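You operate a simulated robot arm through the tools that you are given. There is no shell and no other tool.

You run a simulated robot arm. Do the job below in one go: nothing can be reset, and whatever is moved stays where it is left.

TASK
Play cassette T-342 from its start at Normal speed and stop at count 030.
Fine: load it, wind it back before Play; that speed alone; watch the counter, stop while it shows that count; leave it loaded, the speed set, the level dial as it is.

Only the result counts: the job must be done as asked and must still hold three seconds after the hand-in. Knocking over, shifting, dropping, spilling or breaking anything else fails it.

THE ROBOT
A 6-joint arm with a two-finger parallel gripper, fixed in place. Base frame: the origin is at the foot of the arm, x ahead of it, y to its left, z up; the work surface is at about z = 0. Units: mm, rad, N and s.
With the tool pointing down near the work surface it reaches from about 240 to 580 mm from the base axis. Its first joint turns from -2.897 to 2.897 rad. Payload 1.5 kg.
Tool frame: the origin (TCP) lies between the finger pads and is the grasp point; the fingertips stand 30 mm ahead of it; z points along the fingers, y is the line along which they close. Largest opening 80 mm; finger width 17, thickness 12; the body of the gripper, 40 by 82 mm, starts 80 mm behind the TCP.
Orientation is that of the tool frame in the base frame, as [roll, pitch, yaw] about the fixed x, y, z axes, in that order (R = Rz(yaw) Ry(pitch) Rx(roll)). With the fingers straight down and closing along the base's y, the tool's x points along the base's -x, its y along +y and its z along -z.

THE INTERFACE
- The arm moves only by the tool drive_tool. Its argument "plan" is a list that holds one entry, the list of rows, each a list of 7 numbers: the turn, a rotation vector about the tool's x, y, z in units of 8 degrees (1.0 is 8 degrees), then the shift along the tool's x, y, z in units of 20 mm (1.0 is 20 mm), then the opening, from 0 (shut) to 1 (fully open). In form: [[[wx, wy, wz, dx, dy, dz, hand], ...]]. A call has 1 to 20 rows; each row shifts and turns the commanded pose from where the row before left it, along the tool's axes as they then stand. A call with a number of a shift or a turn outside -1 to 1 is refused whole. Each row takes 0.2 s and may step no farther than 50 mm and 0.15 rad from the row before; otherwise, or with a gripper value out of range, the whole call is refused. A pose out of reach is approached as far as the arm can. The call stops where the force on the tool passes 50 N (or 10 N more than at its start, if that is more) or the arm is blocked; 0.2 s more then pass. Each finger travels about 72 mm/s and halts on what it meets, pressing with about 32 N; the grip force reading is that of the motor and also rises with nothing between the fingers. The clock runs only during rows and for 0.2 s after the last one: add rows that do not move to give the fingers time. It gives the time, the measured TCP pose, the force on the tool (base axes), the opening and the grip force at its end, in the units of the frame above (readings bear some noise), with the torque about the TCP (base axes, N m) and any sound that the robot's microphone picked up, and new pictures: "views" is both (left out), scene, wrist or none.
- Cameras (640 x 400 px; columns grow to the right, rows downward): "scene" is fixed at [403, 499.8, 791.2]; the picture's right is [-0.97, -0.25, 0.00], its down [-0.22, 0.84, -0.50] and it looks along [0.13, -0.48, -0.87] (base axes); focal length 352 px, centre (320, 200). "wrist" rides on the gripper at [72, -7, -122] in the tool frame; the picture's right is [0.09, 1.00, 0.00], its down [-0.84, 0.08, -0.54] and it looks along [-0.54, 0.05, 0.84] (tool axes); focal length 238 px, centre (320, 200). There is no depth. A picture from a camera that has moved, and an enlarged one, comes with that camera's place and axes in the base frame and with its lens. The place of the scene camera against the robot may be out by one fixed shift of up to 18 mm in any direction.
- zoom(camera, box): a new picture of the part [left, top, right, bottom] of that camera's present view, enlarged. No time passes.
- job_done(): hands the job in; it is judged then, once.

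Nothing tells you positions but the pictures and the camera data. Unless the task says otherwise, let go and move clear before handing in.

The tools are called after "Call:" as name(argument=value, ...) on one line, values as JSON. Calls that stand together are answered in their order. drive_tool: Moves the arm, as the interface text tells. Its arguments: {"type":"object","properties":{"plan":{"type":"array"},"views":{"type":"string","enum":["both","scene","wrist","none"]}},"required":["plan"]} The other tools are called the same way: zoom (camera, box) takes an enlarged picture of a part of a camera's view; job_done () hands the job in.

At the start:

```text
time: 0.0
ee_pos: [324.0, 143.6, 393.7]
orientation: [3.142, 0.002, 3.141]
wrist_force: [0.2, 0.2, 0.3]
moment: [0.0, 0.03, 0.01]
gripper_width: 79.9
gripper_force: 0.2
```

scene: 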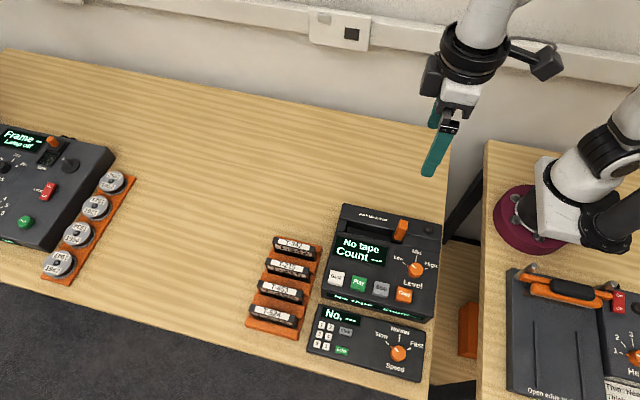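
wrist: 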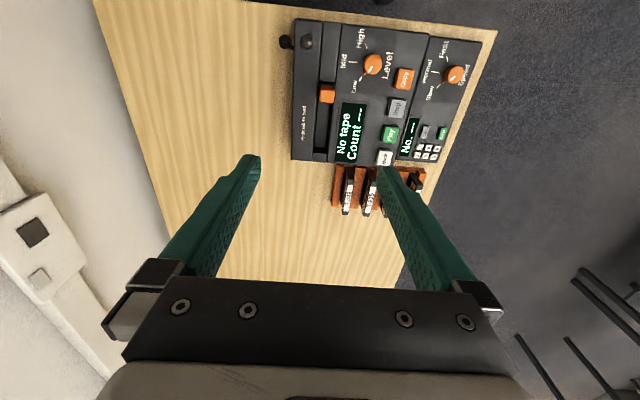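

I see a tape player with a rack of four cassettes next to it and a keypad/speed panel in front of it. I'll zoom in to read the labels before moving.

Call:
zoom(camera="scene", box=[230, 190, 450, 390])

Call:
zoom(camera="scene", box=[310, 195, 450, 305])

Call:
zoom(camera="scene", box=[240, 225, 330, 345])

Call:
zoom(camera="scene", box=[300, 285, 440, 390])

Call:
zoom(camera="wrist", box=[270, 10, 510, 220])

```text
2.00 times, centred on (340, 290) of scene
camera zoom: at [403.0, 499.8, 791.2], right [-0.97, -0.25, 0.0], down [-0.22, 0.84, -0.5], along [0.13, -0.48, -0.87], focal length 704 px, centre (280, 20)
```

zoom: 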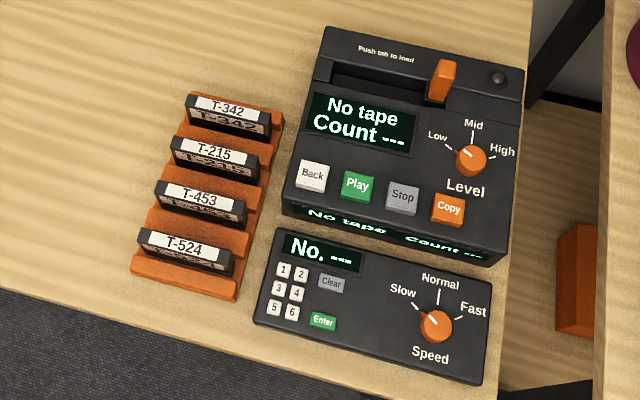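

```text
3.64 times, centred on (380, 250) of scene
camera zoom: at [403.0, 499.8, 791.2], right [-0.97, -0.25, 0.0], down [-0.22, 0.84, -0.5], along [0.13, -0.48, -0.87], focal length 1281 px, centre (102, 18)
```

zoom: 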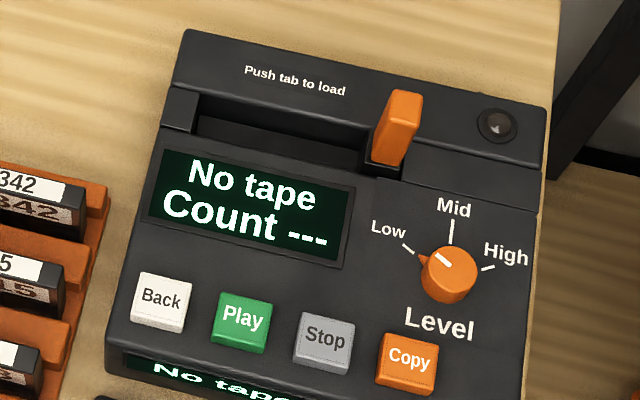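

```text
3.33 times, centred on (285, 285) of scene
camera zoom: at [403.0, 499.8, 791.2], right [-0.97, -0.25, 0.0], down [-0.22, 0.84, -0.5], along [0.13, -0.48, -0.87], focal length 1174 px, centre (437, -83)
```

zoom: 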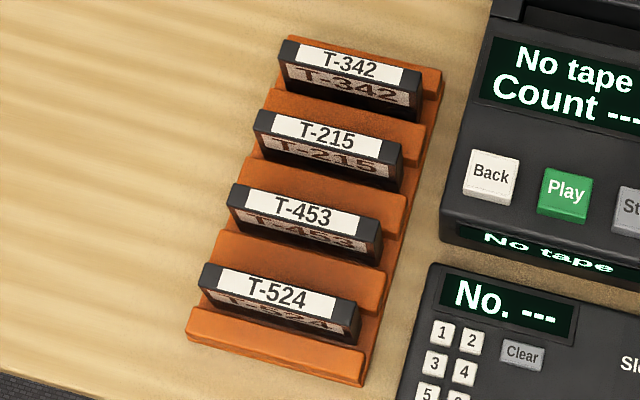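

```text
3.81 times, centred on (370, 338) of scene
camera zoom: at [403.0, 499.8, 791.2], right [-0.97, -0.25, 0.0], down [-0.22, 0.84, -0.5], along [0.13, -0.48, -0.87], focal length 1342 px, centre (130, -324)
```

zoom: 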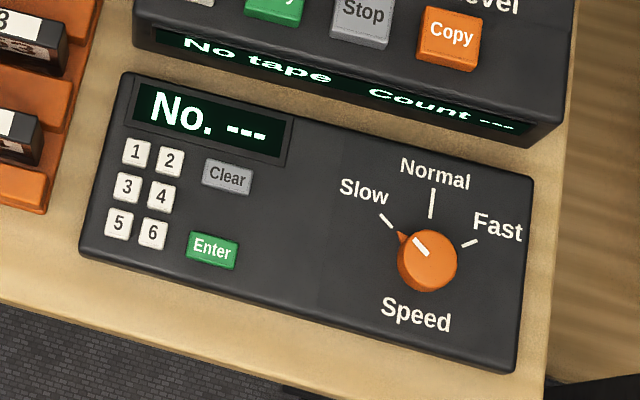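

```text
1.90 times, centred on (390, 115) of wrist
camera zoom: at [252.7, 136.0, 515.2], right [-0.09, 1.0, 0.0], down [0.84, 0.08, 0.54], along [0.54, 0.05, -0.84], focal length 454 px, centre (187, 362)
```

zoom: 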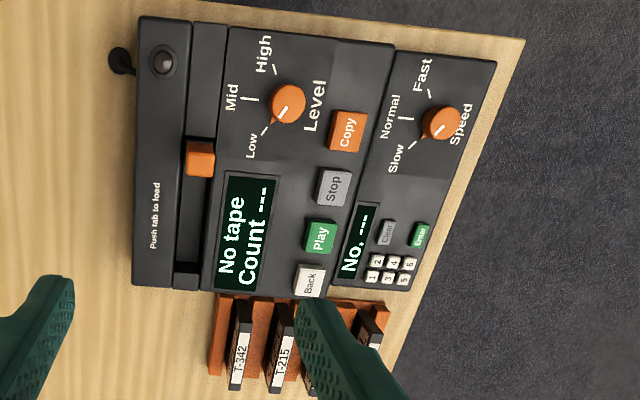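

The player is around x 300–420, y 130–300, the rack is further out at x ≈ 515, and the speed panel is nearer the bench edge. T-342 is the rack's first cassette, and both dials are at their lowest mark (Slow and Low). I'll lower the wrist camera over the player for a closer view.

Call:
drive_tool(plan=[[[0, 0, 0, 0, 0.5, 1, 1], [0, 0, 0, 0, 0.5, 1, 1], [0, 0, 0, 0, 0.5, 1, 1], [0, 0, 0, 0, 0.5, 1, 1], [0, 0, 0, 0, 0, 0, 1]]])

```text
time: 1.2
ee_pos: [324.0, 182.7, 314.5]
orientation: [-3.14, 0.001, -3.142]
wrist_force: [0.0, 0.6, -0.3]
moment: [0.02, 0.02, 0.0]
gripper_width: 79.8
gripper_force: 0.1
camera wrist: at [252.7, 176.2, 435.1], right [-0.09, 1.0, 0.0], down [0.84, 0.08, 0.54], along [0.54, 0.05, -0.84], focal length 238 px, centre (320, 200)
```

scene: 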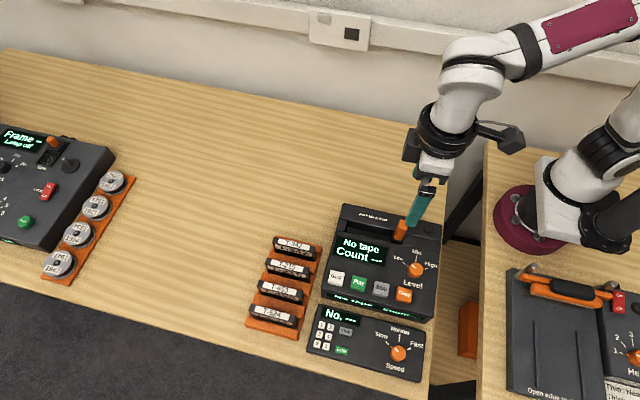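
wrist: 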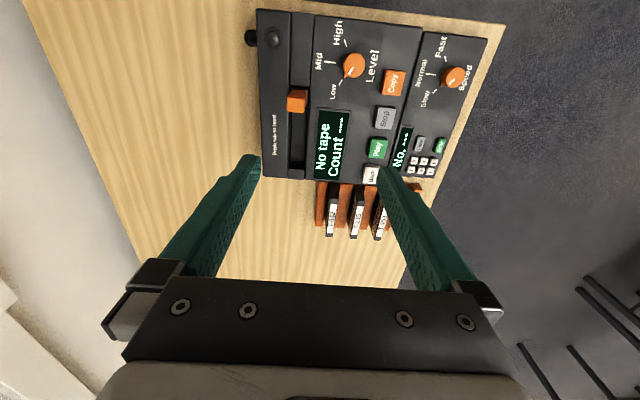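

Call:
zoom(camera="wrist", box=[240, 0, 400, 200])

Call:
zoom(camera="wrist", box=[300, 10, 520, 147])

Call:
zoom(camera="wrist", box=[240, 150, 400, 250])

```text
2.00 times, centred on (320, 100) of wrist
camera zoom: at [252.7, 176.2, 435.1], right [-0.09, 1.0, 0.0], down [0.84, 0.08, 0.54], along [0.54, 0.05, -0.84], focal length 477 px, centre (320, 400)
```

zoom: 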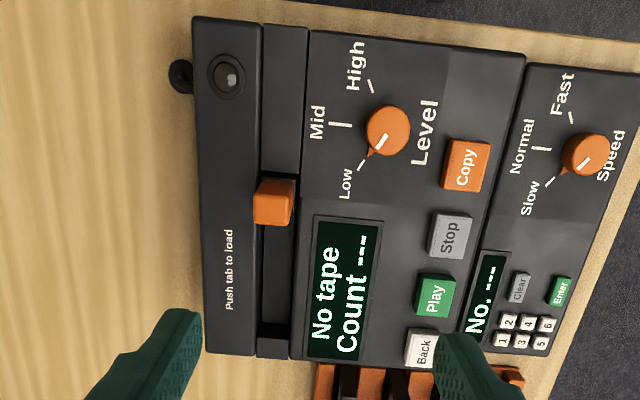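

```text
2.91 times, centred on (410, 78) of wrist
camera zoom: at [252.7, 176.2, 435.1], right [-0.09, 1.0, 0.0], down [0.84, 0.08, 0.54], along [0.54, 0.05, -0.84], focal length 693 px, centre (58, 554)
```

zoom: 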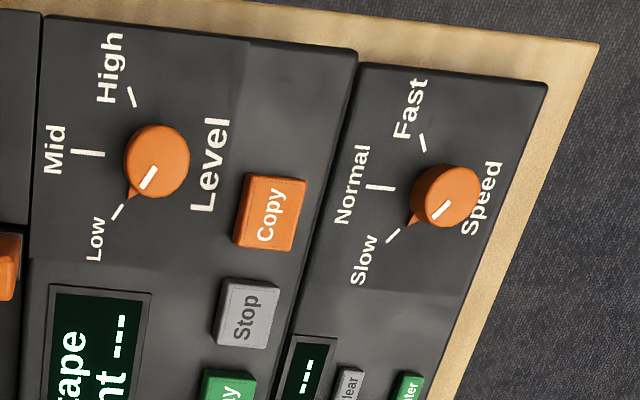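

```text
4.00 times, centred on (320, 200) of wrist
camera zoom: at [252.7, 176.2, 435.1], right [-0.09, 1.0, 0.0], down [0.84, 0.08, 0.54], along [0.54, 0.05, -0.84], focal length 953 px, centre (320, 200)
```

zoom: 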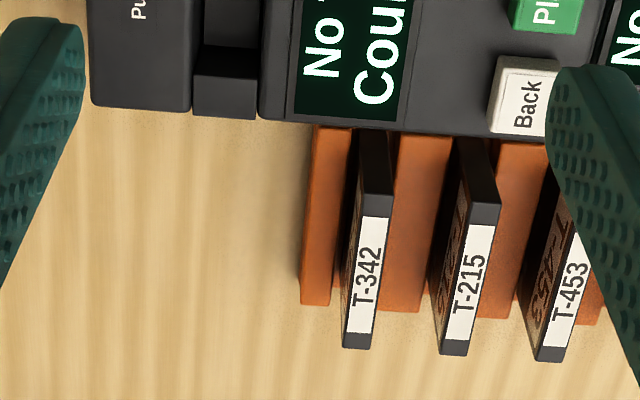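

I need height information, so I'll take a lower view from a different place, looking at the slot and tab between the open fingers.

Call:
drive_tool(plan=[[[0, 0, 0, 0.24, -0.25, 0.9, 1], [0, 0, 0, 0.24, -0.25, 0.9, 1], [0, 0, 0, 0.24, -0.25, 0.9, 1], [0, 0, 0, 0.24, -0.25, 0.9, 1], [0, 0, 0, 0.24, -0.25, 0.6, 1], [0, 0, 0, 0, 0, 0, 1]]], views="wrist")

Call:
zoom(camera="wrist", box=[220, 60, 460, 260])

Call:
zoom(camera="scene", box=[330, 195, 450, 270])

```text
time: 2.6
ee_pos: [300.1, 157.4, 229.2]
orientation: [-3.14, -0.002, -3.14]
wrist_force: [-0.2, -0.2, -0.4]
moment: [-0.02, -0.02, 0.02]
gripper_width: 80.0
gripper_force: 0.1
camera wrist: at [228.3, 150.7, 351.3], right [-0.09, 1.0, 0.0], down [0.84, 0.08, 0.54], along [0.54, 0.05, -0.84], focal length 238 px, centre (320, 200)
```

wrist: 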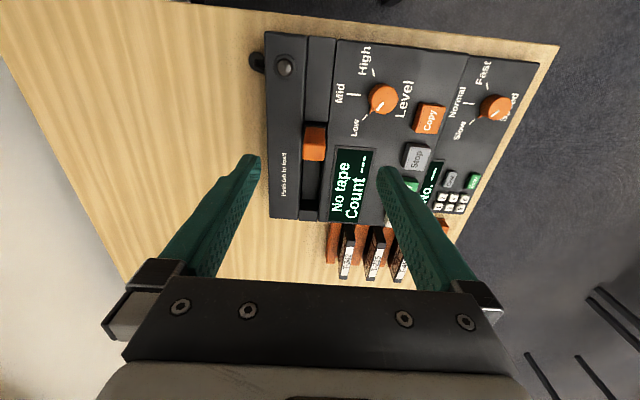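

```text
2.00 times, centred on (340, 160) of wrist
camera zoom: at [228.3, 150.7, 351.3], right [-0.09, 1.0, 0.0], down [0.84, 0.08, 0.54], along [0.54, 0.05, -0.84], focal length 477 px, centre (280, 280)
```

zoom: 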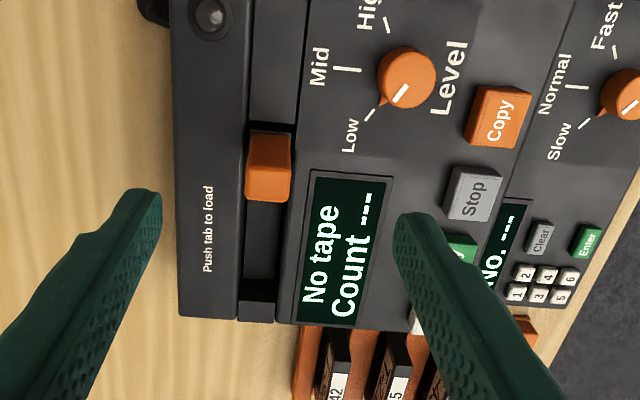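

```text
5.33 times, centred on (390, 232) of scene
camera zoom: at [403.0, 499.8, 791.2], right [-0.97, -0.25, 0.0], down [-0.22, 0.84, -0.5], along [0.13, -0.48, -0.87], focal length 1878 px, centre (-53, 27)
```

zoom: 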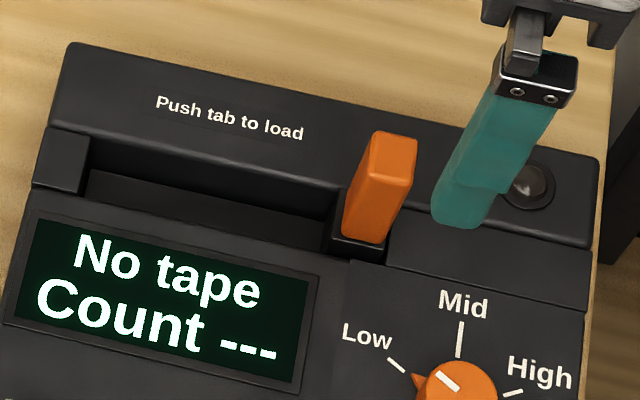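

The bay lies between the left block and the tall orange tab. I'll look at the similar machine on the left for hints about how such a tab works, and at the other objects nearby.

Call:
zoom(camera="scene", box=[0, 110, 140, 210])

Call:
zoom(camera="scene", box=[450, 250, 640, 400])

Call:
zoom(camera="wrist", box=[270, 100, 350, 150])

```text
4.00 times, centred on (70, 160) of scene
camera zoom: at [403.0, 499.8, 791.2], right [-0.97, -0.25, 0.0], down [-0.22, 0.84, -0.5], along [0.13, -0.48, -0.87], focal length 1409 px, centre (1320, 360)
```

zoom: 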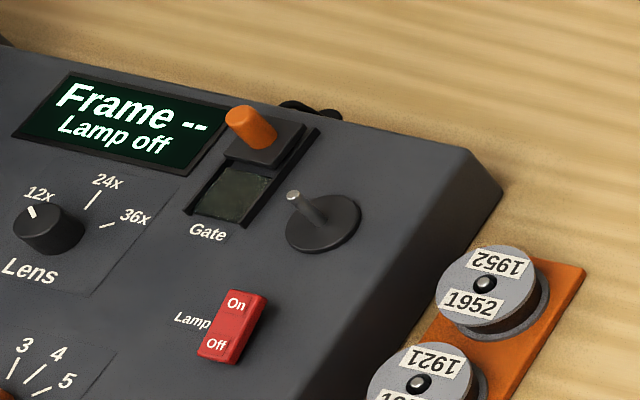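

```text
2.67 times, centred on (545, 325) of scene
camera zoom: at [403.0, 499.8, 791.2], right [-0.97, -0.25, 0.0], down [-0.22, 0.84, -0.5], along [0.13, -0.48, -0.87], focal length 939 px, centre (-280, -133)
```

zoom: 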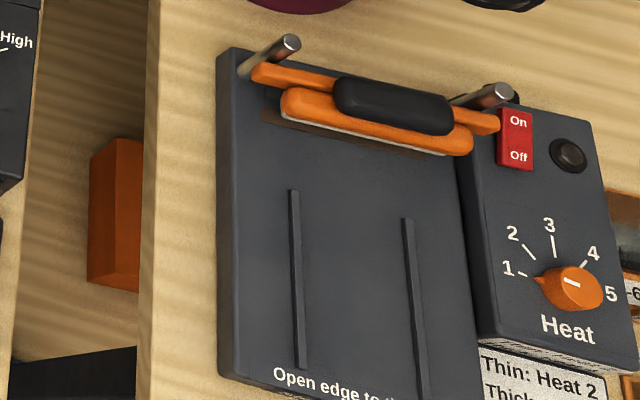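

```text
8.00 times, centred on (310, 125) of wrist
camera zoom: at [228.3, 150.7, 351.3], right [-0.09, 1.0, 0.0], down [0.84, 0.08, 0.54], along [0.54, 0.05, -0.84], focal length 1907 px, centre (400, 800)
```

zoom: 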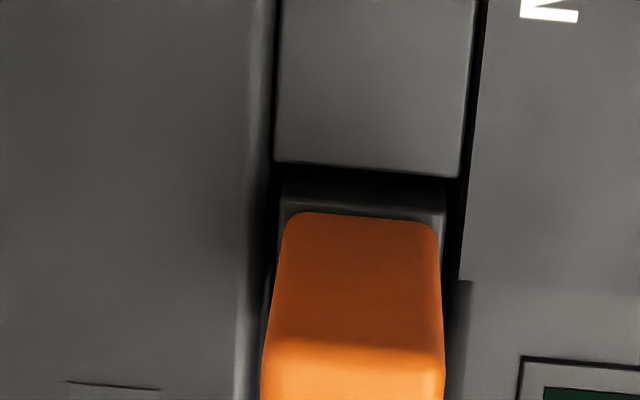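

The tab stands on its own dark block inside the trench. I'll move the camera forward to look straight down into the bay.

Call:
drive_tool(plan=[[[0, 0, 0, -1, 0.1, 0, 1], [0, 0, 0, -1, 0.1, 0, 1], [0, 0, 0, -1, 0.1, 0, 1], [0, 0, 0, -1, 0.1, 0, 1], [0, 0, 0, -1, 0.1, 0, 1], [0, 0, 0, 0, 0, 0, 1]]], views="wrist")

Call:
zoom(camera="wrist", box=[240, 0, 480, 200])

Call:
zoom(camera="wrist", box=[260, 0, 370, 110])

```text
time: 4.0
ee_pos: [400.7, 168.0, 229.8]
orientation: [-3.141, -0.001, 3.14]
wrist_force: [0.5, -0.6, 1.0]
moment: [0.01, 0.0, 0.01]
gripper_width: 79.9
gripper_force: 0.1
camera wrist: at [329.0, 160.8, 351.3], right [-0.09, 1.0, 0.0], down [0.84, 0.08, 0.54], along [0.54, 0.05, -0.84], focal length 238 px, centre (320, 200)
```

wrist: 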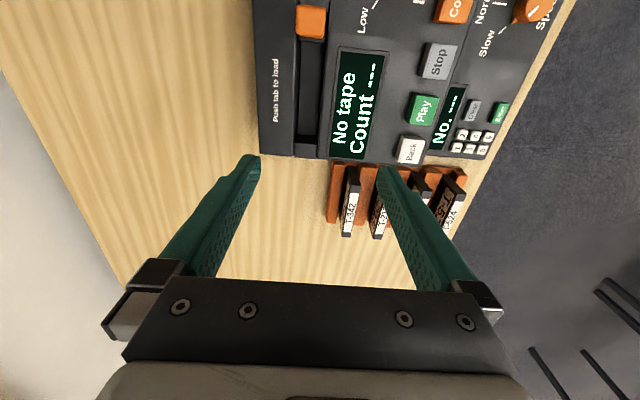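

```text
2.00 times, centred on (360, 100) of wrist
camera zoom: at [329.0, 160.8, 351.3], right [-0.09, 1.0, 0.0], down [0.84, 0.08, 0.54], along [0.54, 0.05, -0.84], focal length 477 px, centre (240, 400)
```

zoom: 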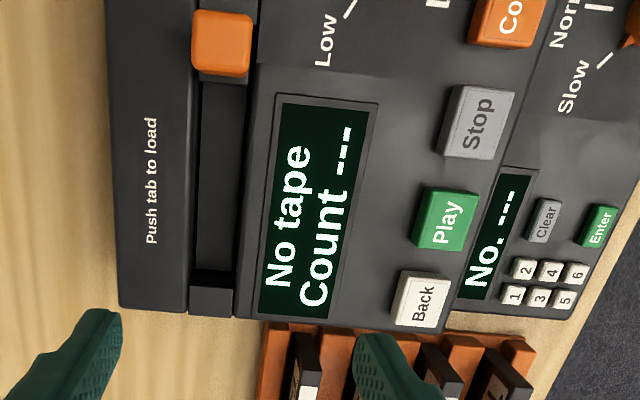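

```text
3.64 times, centred on (315, 55) of wrist
camera zoom: at [329.0, 160.8, 351.3], right [-0.09, 1.0, 0.0], down [0.84, 0.08, 0.54], along [0.54, 0.05, -0.84], focal length 867 px, centre (338, 727)
```

zoom: 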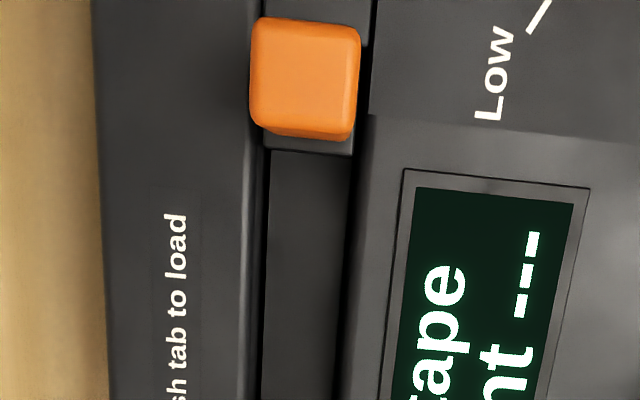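

Panel top is about z 67 and the tab top about z 89 at (310, 152). The bay is roughly x 325–431 at y ≈ 153 with its floor near z 34, and the buttons are at y ≈ 282 (Back x 424, Play 376, Stop 326). Next I'll look closely at the rack.

Call:
drive_tool(plan=[[[0, 0, 0, -1, 0.9, 0, 1], [0, 0, 0, -1, 0.9, 0, 1], [0, 0, 0, -1, 0.9, 0, 1], [0, 0, 0, -1, 0, 0, 1], [0, 0, 0, -0.7, 0, 0, 1], [0, 0, 0, 0, 0, 0, 1]]])

Call:
zoom(camera="wrist", box=[240, 50, 440, 210])

Call:
zoom(camera="scene", box=[240, 225, 330, 345])

```text
time: 5.4
ee_pos: [493.7, 222.4, 229.7]
orientation: [3.142, 0.0, 3.141]
wrist_force: [-1.0, 0.4, 0.2]
moment: [0.01, -0.01, 0.01]
gripper_width: 80.3
gripper_force: 0.1
camera wrist: at [423.4, 214.9, 351.5], right [-0.09, 1.0, 0.0], down [0.84, 0.08, 0.54], along [0.54, 0.05, -0.84], focal length 238 px, centre (320, 200)
```

scene: 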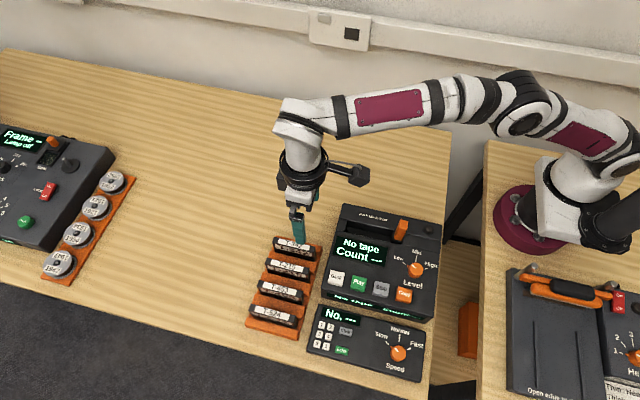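
wrist: 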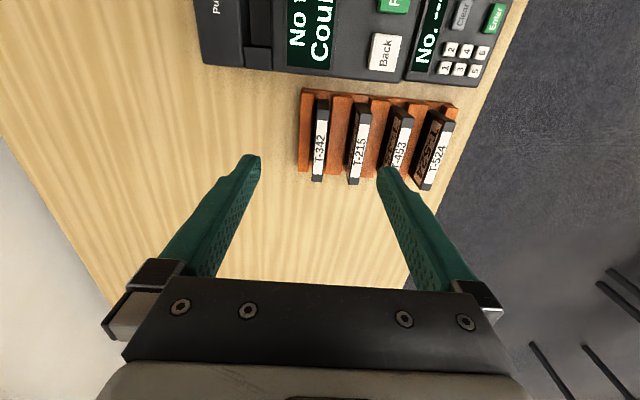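

```text
2.50 times, centred on (340, 130) of wrist
camera zoom: at [423.4, 214.9, 351.5], right [-0.09, 1.0, 0.0], down [0.84, 0.08, 0.54], along [0.54, 0.05, -0.84], focal length 596 px, centre (270, 375)
```

zoom: 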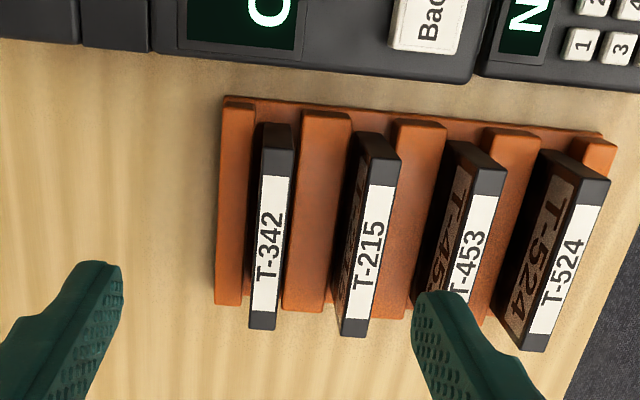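

```text
3.33 times, centred on (285, 285) of scene
camera zoom: at [403.0, 499.8, 791.2], right [-0.97, -0.25, 0.0], down [-0.22, 0.84, -0.5], along [0.13, -0.48, -0.87], focal length 1174 px, centre (437, -83)
```

zoom: 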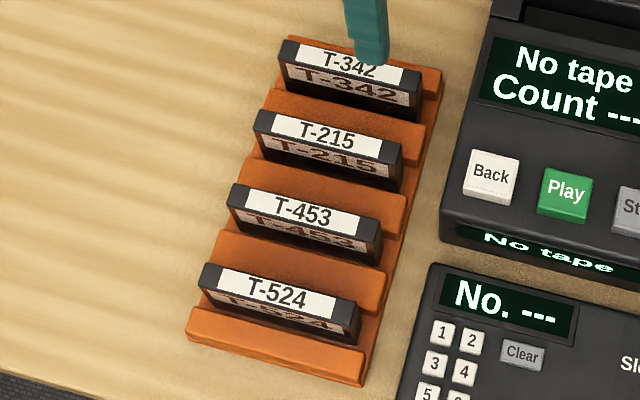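

T-342's spine is centred near (531, 223) with its top at z ≈ 67, lying along x, and neighbours 49 mm apart. I'll narrow the opening to 40 mm, move over it and come partway down to check the alignment.

Call:
drive_tool(plan=[[[0, 0, 0, -0.7, 0.04, 0, 0.5], [0, 0, 0, -0.7, 0, 0, 0.5], [0, 0, 0, 0, 0, 1, 0.5], [0, 0, 0, 0, 0, 1, 0.5], [0, 0, 0, 0, 0, 1, 0.5], [0, 0, 0, 0, 0, 1, 0.5], [0, 0, 0, 0, 0, 1, 0.5], [0, 0, 0, 0, 0, 0, 0.5]]])

Call:
zoom(camera="wrist", box=[200, 40, 440, 240])

Call:
zoom(camera="scene", box=[240, 185, 360, 305])

```text
time: 7.2
ee_pos: [513.8, 223.7, 129.3]
orientation: [3.139, 0.001, -3.141]
wrist_force: [-0.4, -0.5, -0.3]
moment: [0.0, 0.01, 0.0]
gripper_width: 39.9
gripper_force: 0.0
out of reach, approached as far as the arm can: row 2
camera wrist: at [442.1, 215.7, 250.5], right [-0.09, 1.0, 0.0], down [0.84, 0.08, 0.54], along [0.54, 0.05, -0.84], focal length 238 px, centre (320, 200)
```

scene: 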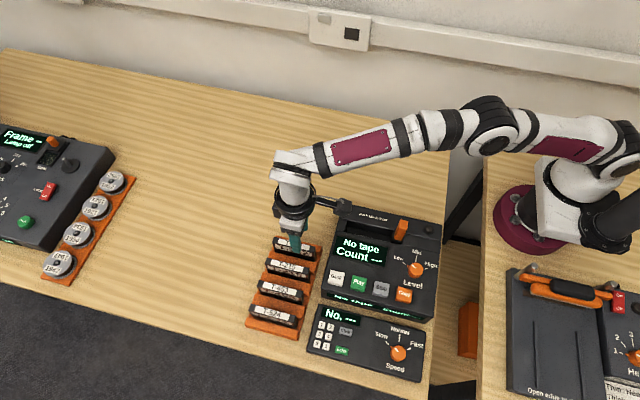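
wrist: 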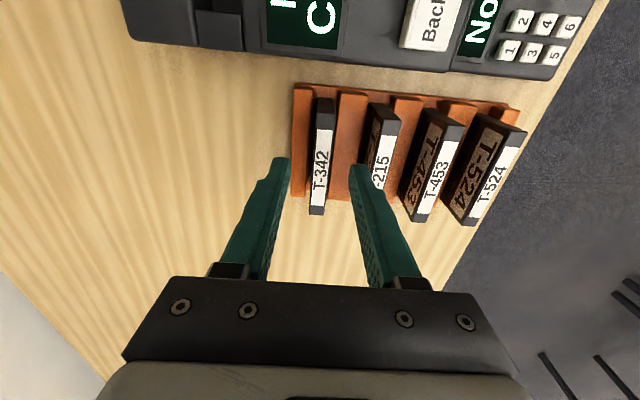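

```text
2.00 times, centred on (320, 140) of wrist
camera zoom: at [442.1, 215.7, 250.5], right [-0.09, 1.0, 0.0], down [0.84, 0.08, 0.54], along [0.54, 0.05, -0.84], focal length 477 px, centre (320, 320)
```

zoom: 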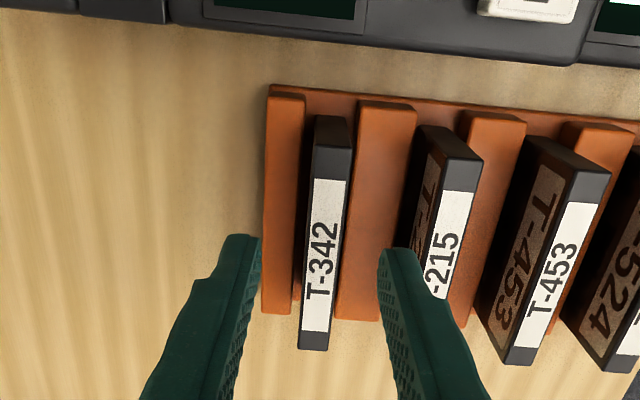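

```text
3.33 times, centred on (300, 245) of scene
camera zoom: at [403.0, 499.8, 791.2], right [-0.97, -0.25, 0.0], down [-0.22, 0.84, -0.5], along [0.13, -0.48, -0.87], focal length 1174 px, centre (387, 50)
```

zoom: 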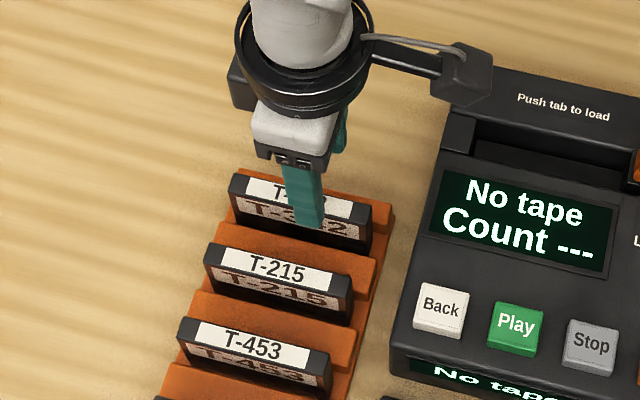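

The fingers straddle T-342 nicely; its centre is about (529, 224.4). I'll go down to TCP z ≈ 80, so the tips overlap it by about 17 mm, and close.

Call:
drive_tool(plan=[[[0, 0, 0, 0, 0.03, 0.8, 0.5], [0, 0, 0, -0.2, 0, 0.8, 0.5], [0, 0, 0, -0.2, 0, 0.86, 0.5], [0, 0, 0, 0, 0, 0, 0.5], [0, 0, 0, 0, 0, 0, 0.1], [0, 0, 0, 0, 0, 0, 0.1], [0, 0, 0, 0, 0, 0, 0.1], [0, 0, 0, 0, 0, 0, 0.1]]])

Call:
zoom(camera="wrist", box=[200, 40, 440, 240])

Call:
zoom(camera="scene", box=[240, 185, 360, 305])

```text
time: 9.0
ee_pos: [521.6, 222.8, 80.4]
orientation: [3.141, -0.001, 3.141]
wrist_force: [0.1, 0.2, 0.5]
moment: [0.02, 0.01, 0.03]
gripper_width: 13.7
gripper_force: 30.1
camera wrist: at [449.5, 215.7, 201.5], right [-0.09, 1.0, 0.0], down [0.84, 0.08, 0.54], along [0.54, 0.05, -0.84], focal length 238 px, centre (320, 200)
```

scene: 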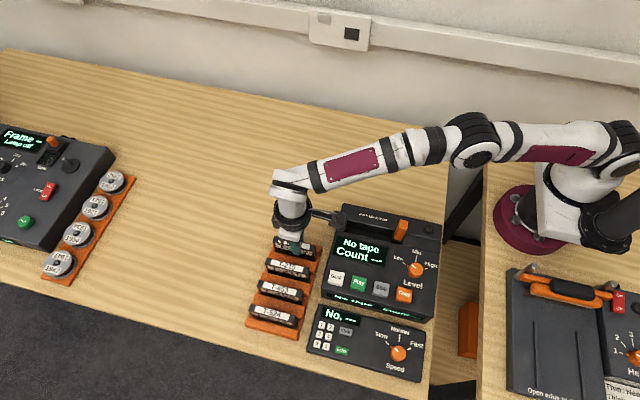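
wrist: 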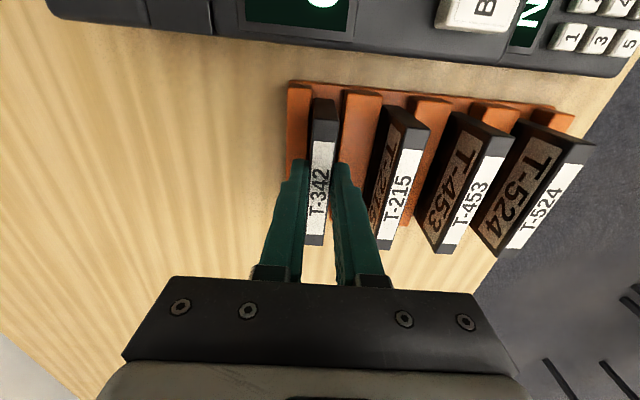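

```text
2.00 times, centred on (320, 140) of wrist
camera zoom: at [449.5, 215.7, 201.5], right [-0.09, 1.0, 0.0], down [0.84, 0.08, 0.54], along [0.54, 0.05, -0.84], focal length 477 px, centre (320, 320)
```

zoom: 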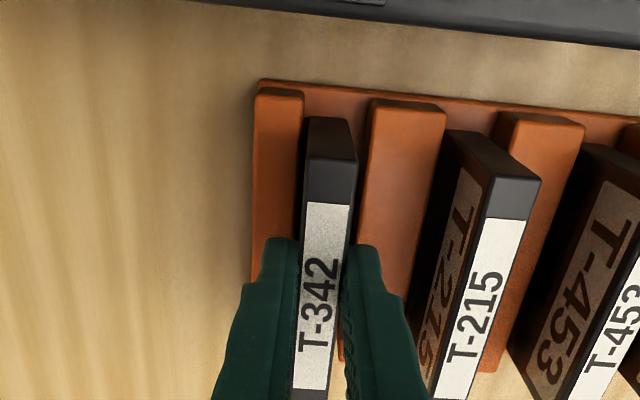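

```text
3.33 times, centred on (300, 245) of scene
camera zoom: at [403.0, 499.8, 791.2], right [-0.97, -0.25, 0.0], down [-0.22, 0.84, -0.5], along [0.13, -0.48, -0.87], focal length 1174 px, centre (387, 50)
```

zoom: 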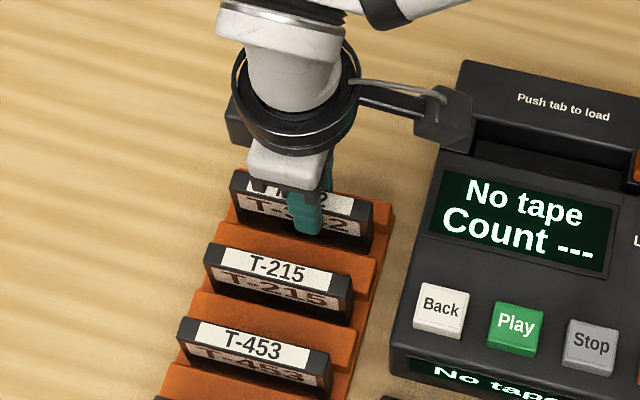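

The grip is firm (13.7 mm thick, 30 N). I'll lift straight up, then inward a little so the arm stays in reach.

Call:
drive_tool(plan=[[[0, 0, 0, 0, 0, -0.5, 0.1], [0, 0, 0, 0, 0, -0.7, 0.1], [0, 0, 0, 0, 0, -0.7, 0.1], [0, 0, 0, 0, 0, -0.7, 0.1], [0, 0, 0, 0.2, 0, -0.8, 0.1], [0, 0, 0, 0.5, 0, -0.8, 0.1], [0, 0, 0, 0.7, 0, -0.8, 0.1], [0, 0, 0, 0, 0, 0, 0.1]]])

Call:
zoom(camera="wrist", box=[200, 40, 440, 240])

Call:
zoom(camera="scene", box=[240, 165, 360, 285])

```text
time: 10.8
ee_pos: [493.4, 223.0, 180.3]
orientation: [3.14, -0.001, 3.141]
wrist_force: [0.0, -0.1, 1.0]
moment: [0.01, 0.04, -0.01]
gripper_width: 14.0
gripper_force: 29.9
camera wrist: at [421.8, 216.3, 301.9], right [-0.09, 1.0, 0.0], down [0.84, 0.08, 0.54], along [0.54, 0.05, -0.84], focal length 238 px, centre (320, 200)
```

scene: 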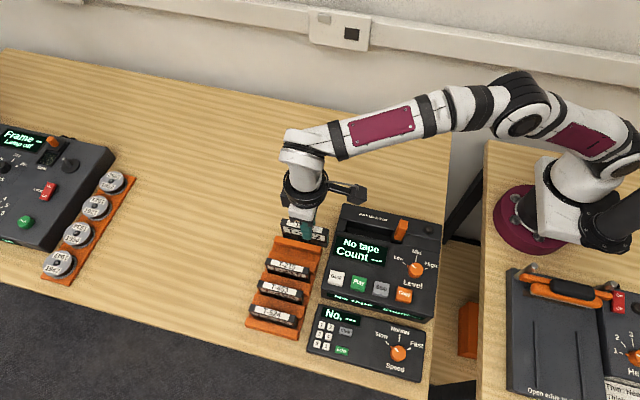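
wrist: 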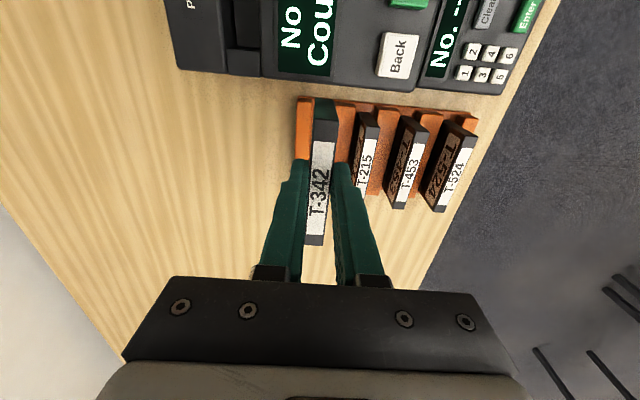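

```text
2.00 times, centred on (320, 140) of wrist
camera zoom: at [421.8, 216.3, 301.9], right [-0.09, 1.0, 0.0], down [0.84, 0.08, 0.54], along [0.54, 0.05, -0.84], focal length 477 px, centre (320, 320)
```

zoom: 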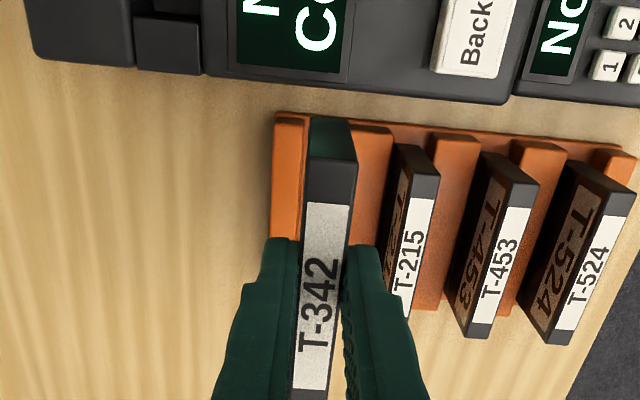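

```text
3.33 times, centred on (300, 225) of scene
camera zoom: at [403.0, 499.8, 791.2], right [-0.97, -0.25, 0.0], down [-0.22, 0.84, -0.5], along [0.13, -0.48, -0.87], focal length 1174 px, centre (387, 117)
```

zoom: 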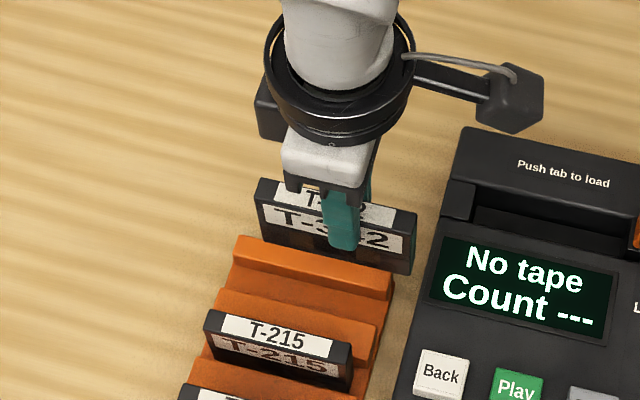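

The cassette is held straight. I'll zoom to measure its height before placing it.

Call:
zoom(camera="scene", box=[275, 205, 335, 250])

Call:
zoom(camera="wrist", box=[280, 85, 370, 145])

```text
8.89 times, centred on (305, 228) of scene
camera zoom: at [403.0, 499.8, 791.2], right [-0.97, -0.25, 0.0], down [-0.22, 0.84, -0.5], along [0.13, -0.48, -0.87], focal length 3131 px, centre (453, -44)
```

zoom: 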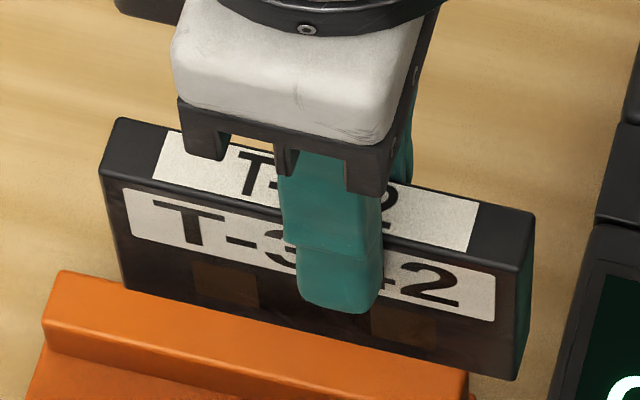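

```text
6.67 times, centred on (325, 115) of wrist
camera zoom: at [421.8, 216.3, 301.9], right [-0.09, 1.0, 0.0], down [0.84, 0.08, 0.54], along [0.54, 0.05, -0.84], focal length 1589 px, centre (287, 767)
```

zoom: 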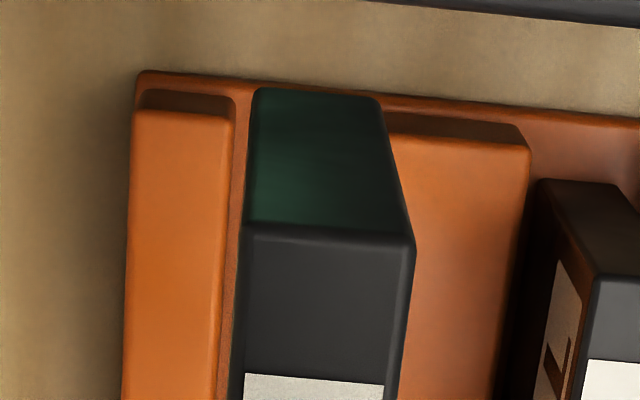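

The cassette measures about 95 × 60 × 14 mm; its bottom is 73 mm below the TCP and its centre about +8 mm in x. I'll carry it to a hover above the bay and check alignment.

Call:
drive_tool(plan=[[[0, 0, 0, 0.4, -0.2, -0.3, 0.1], [0, 0, 0, 0.8, -0.4, 0, 0.1], [0, 0, 0, 0.9, -0.5, 0, 0.1], [0, 0, 0, 0.9, -0.55, 0, 0.1], [0, 0, 0, 0.9, -0.55, 0, 0.1], [0, 0, 0, 0.9, -0.55, 0, 0.1], [0, 0, 0, 0.8, -0.4, 0, 0.1], [0, 0, 0, 0.57, -0.325, 0, 0.1], [0, 0, 0, 0, 0, 0, 0.1]]])

Call:
zoom(camera="wrist", box=[240, 0, 480, 200])

Call:
zoom(camera="scene", box=[325, 175, 445, 265])

```text
time: 12.8
ee_pos: [370.0, 153.7, 185.3]
orientation: [-3.141, 0.0, 3.141]
wrist_force: [1.3, 0.5, -0.9]
moment: [-0.01, 0.05, -0.01]
gripper_width: 13.8
gripper_force: 29.7
camera wrist: at [297.8, 146.7, 307.5], right [-0.09, 1.0, 0.0], down [0.84, 0.08, 0.54], along [0.54, 0.05, -0.84], focal length 238 px, centre (320, 200)
```

scene: 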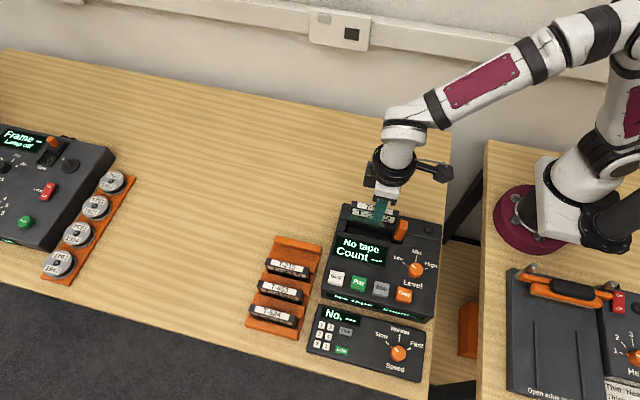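
wrist: 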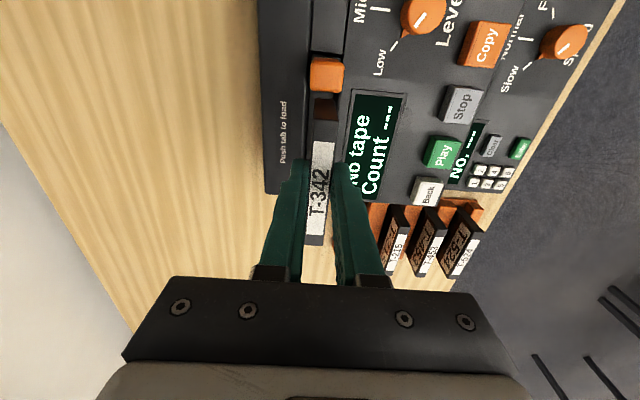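

```text
2.00 times, centred on (360, 100) of wrist
camera zoom: at [297.8, 146.7, 307.5], right [-0.09, 1.0, 0.0], down [0.84, 0.08, 0.54], along [0.54, 0.05, -0.84], focal length 477 px, centre (240, 400)
```

zoom: 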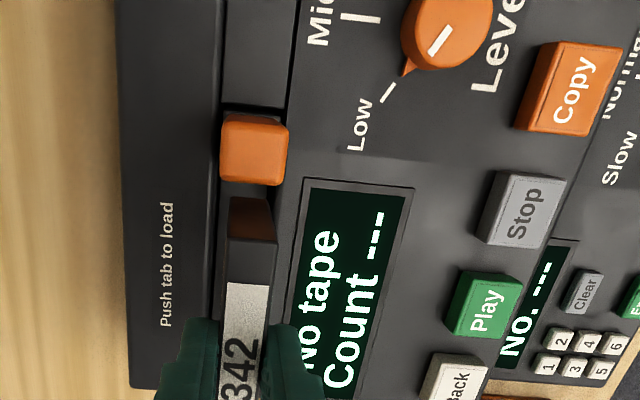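

```text
4.44 times, centred on (385, 220) of scene
camera zoom: at [403.0, 499.8, 791.2], right [-0.97, -0.25, 0.0], down [-0.22, 0.84, -0.5], along [0.13, -0.48, -0.87], focal length 1565 px, centre (31, 111)
```

zoom: 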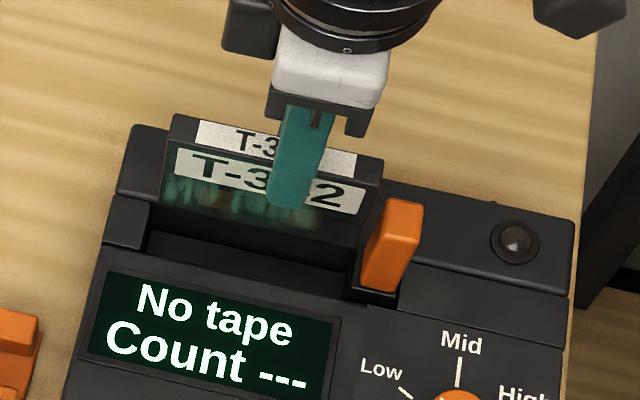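

The tab turns out to be tall (top near z 125), so clearances matter. I'll zoom in closely to check the cassette against the bay ends.

Call:
zoom(camera="scene", box=[340, 195, 412, 243])

Call:
zoom(camera="wrist", box=[280, 40, 376, 100])

```text
8.33 times, centred on (376, 219) of scene
camera zoom: at [403.0, 499.8, 791.2], right [-0.97, -0.25, 0.0], down [-0.22, 0.84, -0.5], along [0.13, -0.48, -0.87], focal length 2935 px, centre (-147, 42)
```

zoom: 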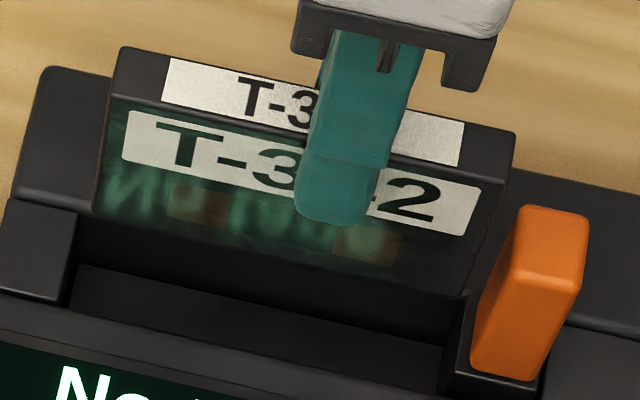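

```text
6.67 times, centred on (328, 70) of wrist
camera zoom: at [297.8, 146.7, 307.5], right [-0.09, 1.0, 0.0], down [0.84, 0.08, 0.54], along [0.54, 0.05, -0.84], focal length 1589 px, centre (267, 1067)
```

zoom: 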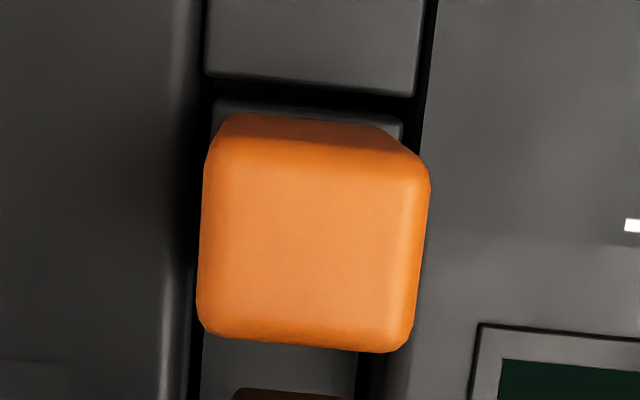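

The scene view suggests a shift of about 2 mm toward the tab, which would centre the cassette in the bay. I'll make it and descend partway, bottom just into the bay mouth.

Call:
drive_tool(plan=[[[0, 0, 0, 0.08, 0, 0.5, 0.1], [0, 0, 0, 0, 0, 0.5, 0.1], [0, 0, 0, 0, 0, 0.5, 0.1], [0, 0, 0, 0, 0, 0.4, 0.1], [0, 0, 0, 0, 0, 0.4, 0.1], [0, 0, 0, 0, 0, 0.2, 0.1], [0, 0, 0, 0, 0, 0, 0.1]]])

Call:
zoom(camera="scene", box=[340, 195, 412, 243])

Call:
zoom(camera="wrist", box=[240, 0, 400, 140])

```text
time: 14.4
ee_pos: [368.3, 154.2, 136.2]
orientation: [3.142, 0.002, 3.141]
wrist_force: [0.2, 0.3, -1.5]
moment: [-0.01, 0.0, -0.01]
gripper_width: 13.8
gripper_force: 30.3
camera wrist: at [296.5, 146.7, 257.2], right [-0.09, 1.0, 0.0], down [0.84, 0.08, 0.54], along [0.54, 0.05, -0.84], focal length 238 px, centre (320, 200)
```

scene: 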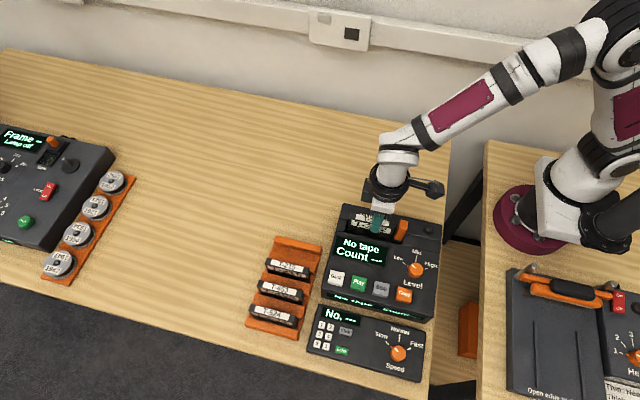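
wrist: 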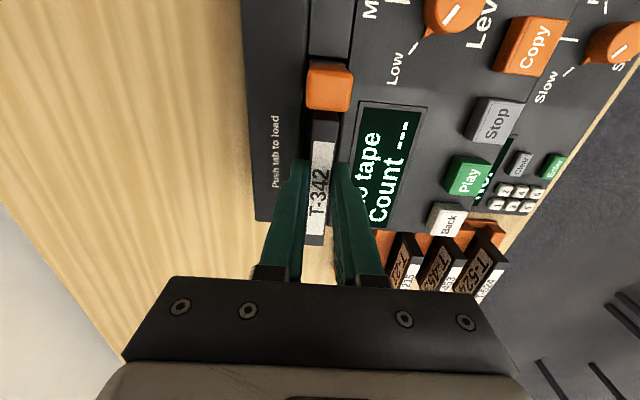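

```text
8.33 times, centred on (376, 219) of scene
camera zoom: at [403.0, 499.8, 791.2], right [-0.97, -0.25, 0.0], down [-0.22, 0.84, -0.5], along [0.13, -0.48, -0.87], focal length 2935 px, centre (-147, 42)
```

zoom: 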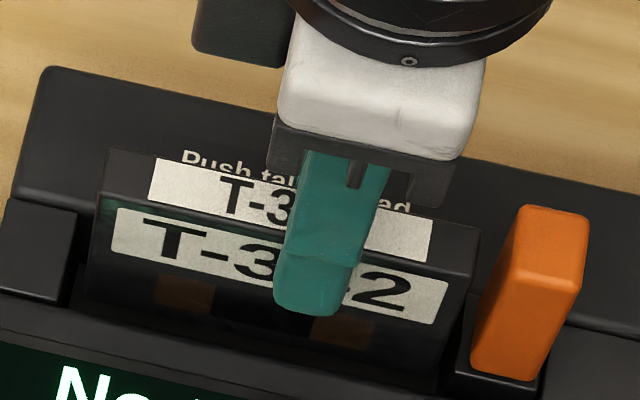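

```text
2.86 times, centred on (320, 70) of wrist
camera zoom: at [296.5, 146.7, 257.2], right [-0.09, 1.0, 0.0], down [0.84, 0.08, 0.54], along [0.54, 0.05, -0.84], focal length 681 px, centre (320, 571)
```

zoom: 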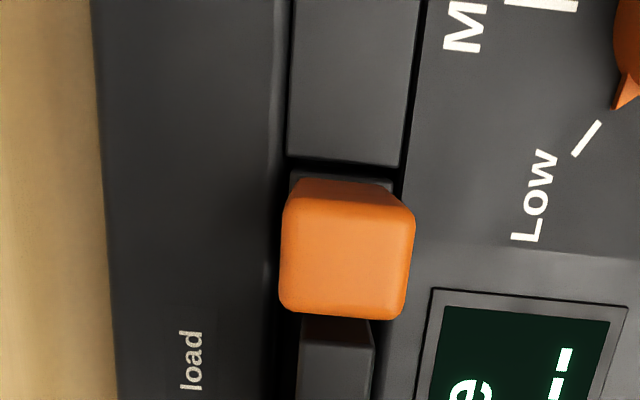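

The cassette is entering the bay centred. I'll keep lowering it gently and watch the force for floor contact.

Call:
drive_tool(plan=[[[0, 0, 0, 0, 0, 0.25, 0.1], [0, 0, 0, 0, 0, 0.25, 0.1], [0, 0, 0, 0, 0, 0.2, 0.1], [0, 0, 0, 0, 0, 0.15, 0.1], [0, 0, 0, 0, 0, 0.1, 0.1], [0, 0, 0, 0, 0, 0.1, 0.1]]], views="scene")

Call:
zoom(camera="scene", box=[340, 195, 412, 243])

```text
time: 15.8
ee_pos: [368.6, 152.8, 114.4]
orientation: [-3.141, 0.001, -3.141]
wrist_force: [-0.6, 0.7, 2.0]
moment: [-0.01, 0.0, 0.02]
gripper_width: 13.9
gripper_force: 30.2
```

scene: 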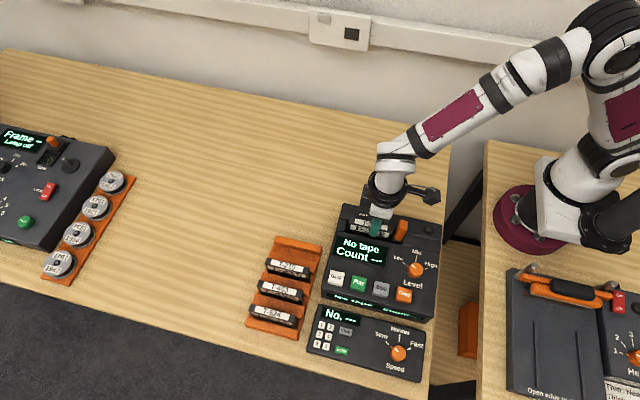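

```text
8.33 times, centred on (376, 219) of scene
camera zoom: at [403.0, 499.8, 791.2], right [-0.97, -0.25, 0.0], down [-0.22, 0.84, -0.5], along [0.13, -0.48, -0.87], focal length 2935 px, centre (-147, 42)
```

zoom: 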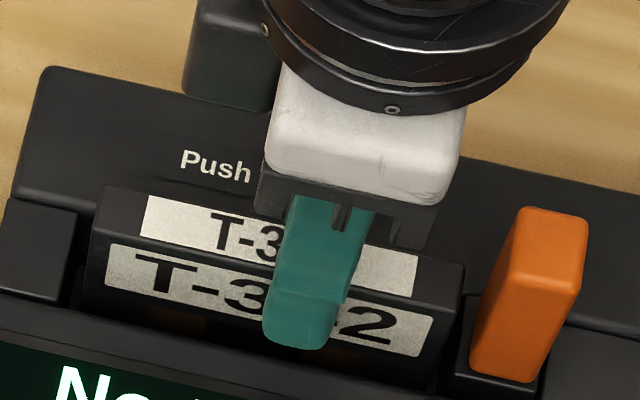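

No contact yet. I'll continue in 2 mm steps.

Call:
drive_tool(plan=[[[0, 0, 0, 0, 0, 0.1, 0.1], [0, 0, 0, 0, 0, 0.1, 0.1], [0, 0, 0, 0, 0, 0.1, 0.1]]], views="none")

```text
time: 16.6
ee_pos: [368.5, 153.0, 110.0]
orientation: [3.142, 0.002, 3.141]
wrist_force: [0.7, 0.2, 1.8]
moment: [0.01, -0.03, 0.0]
gripper_width: 13.9
gripper_force: 30.1
```

Call:
drive_tool(plan=[[[0, 0, 0, 0, 0, 0.1, 0.1], [0, 0, 0, 0, 0, 0.1, 0.1]]], views="none")

Call:
zoom(camera="scene", box=[340, 195, 412, 243])

```text
time: 17.2
ee_pos: [368.9, 154.4, 104.3]
orientation: [-3.141, 0.001, -3.141]
wrist_force: [-0.1, 0.3, -0.4]
moment: [-0.03, 0.0, 0.0]
gripper_width: 13.9
gripper_force: 30.4
```

```text
8.33 times, centred on (376, 219) of scene
camera zoom: at [403.0, 499.8, 791.2], right [-0.97, -0.25, 0.0], down [-0.22, 0.84, -0.5], along [0.13, -0.48, -0.87], focal length 2935 px, centre (-147, 42)
```

zoom: 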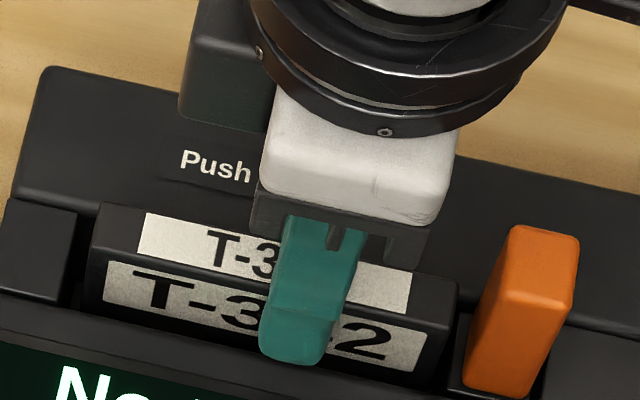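

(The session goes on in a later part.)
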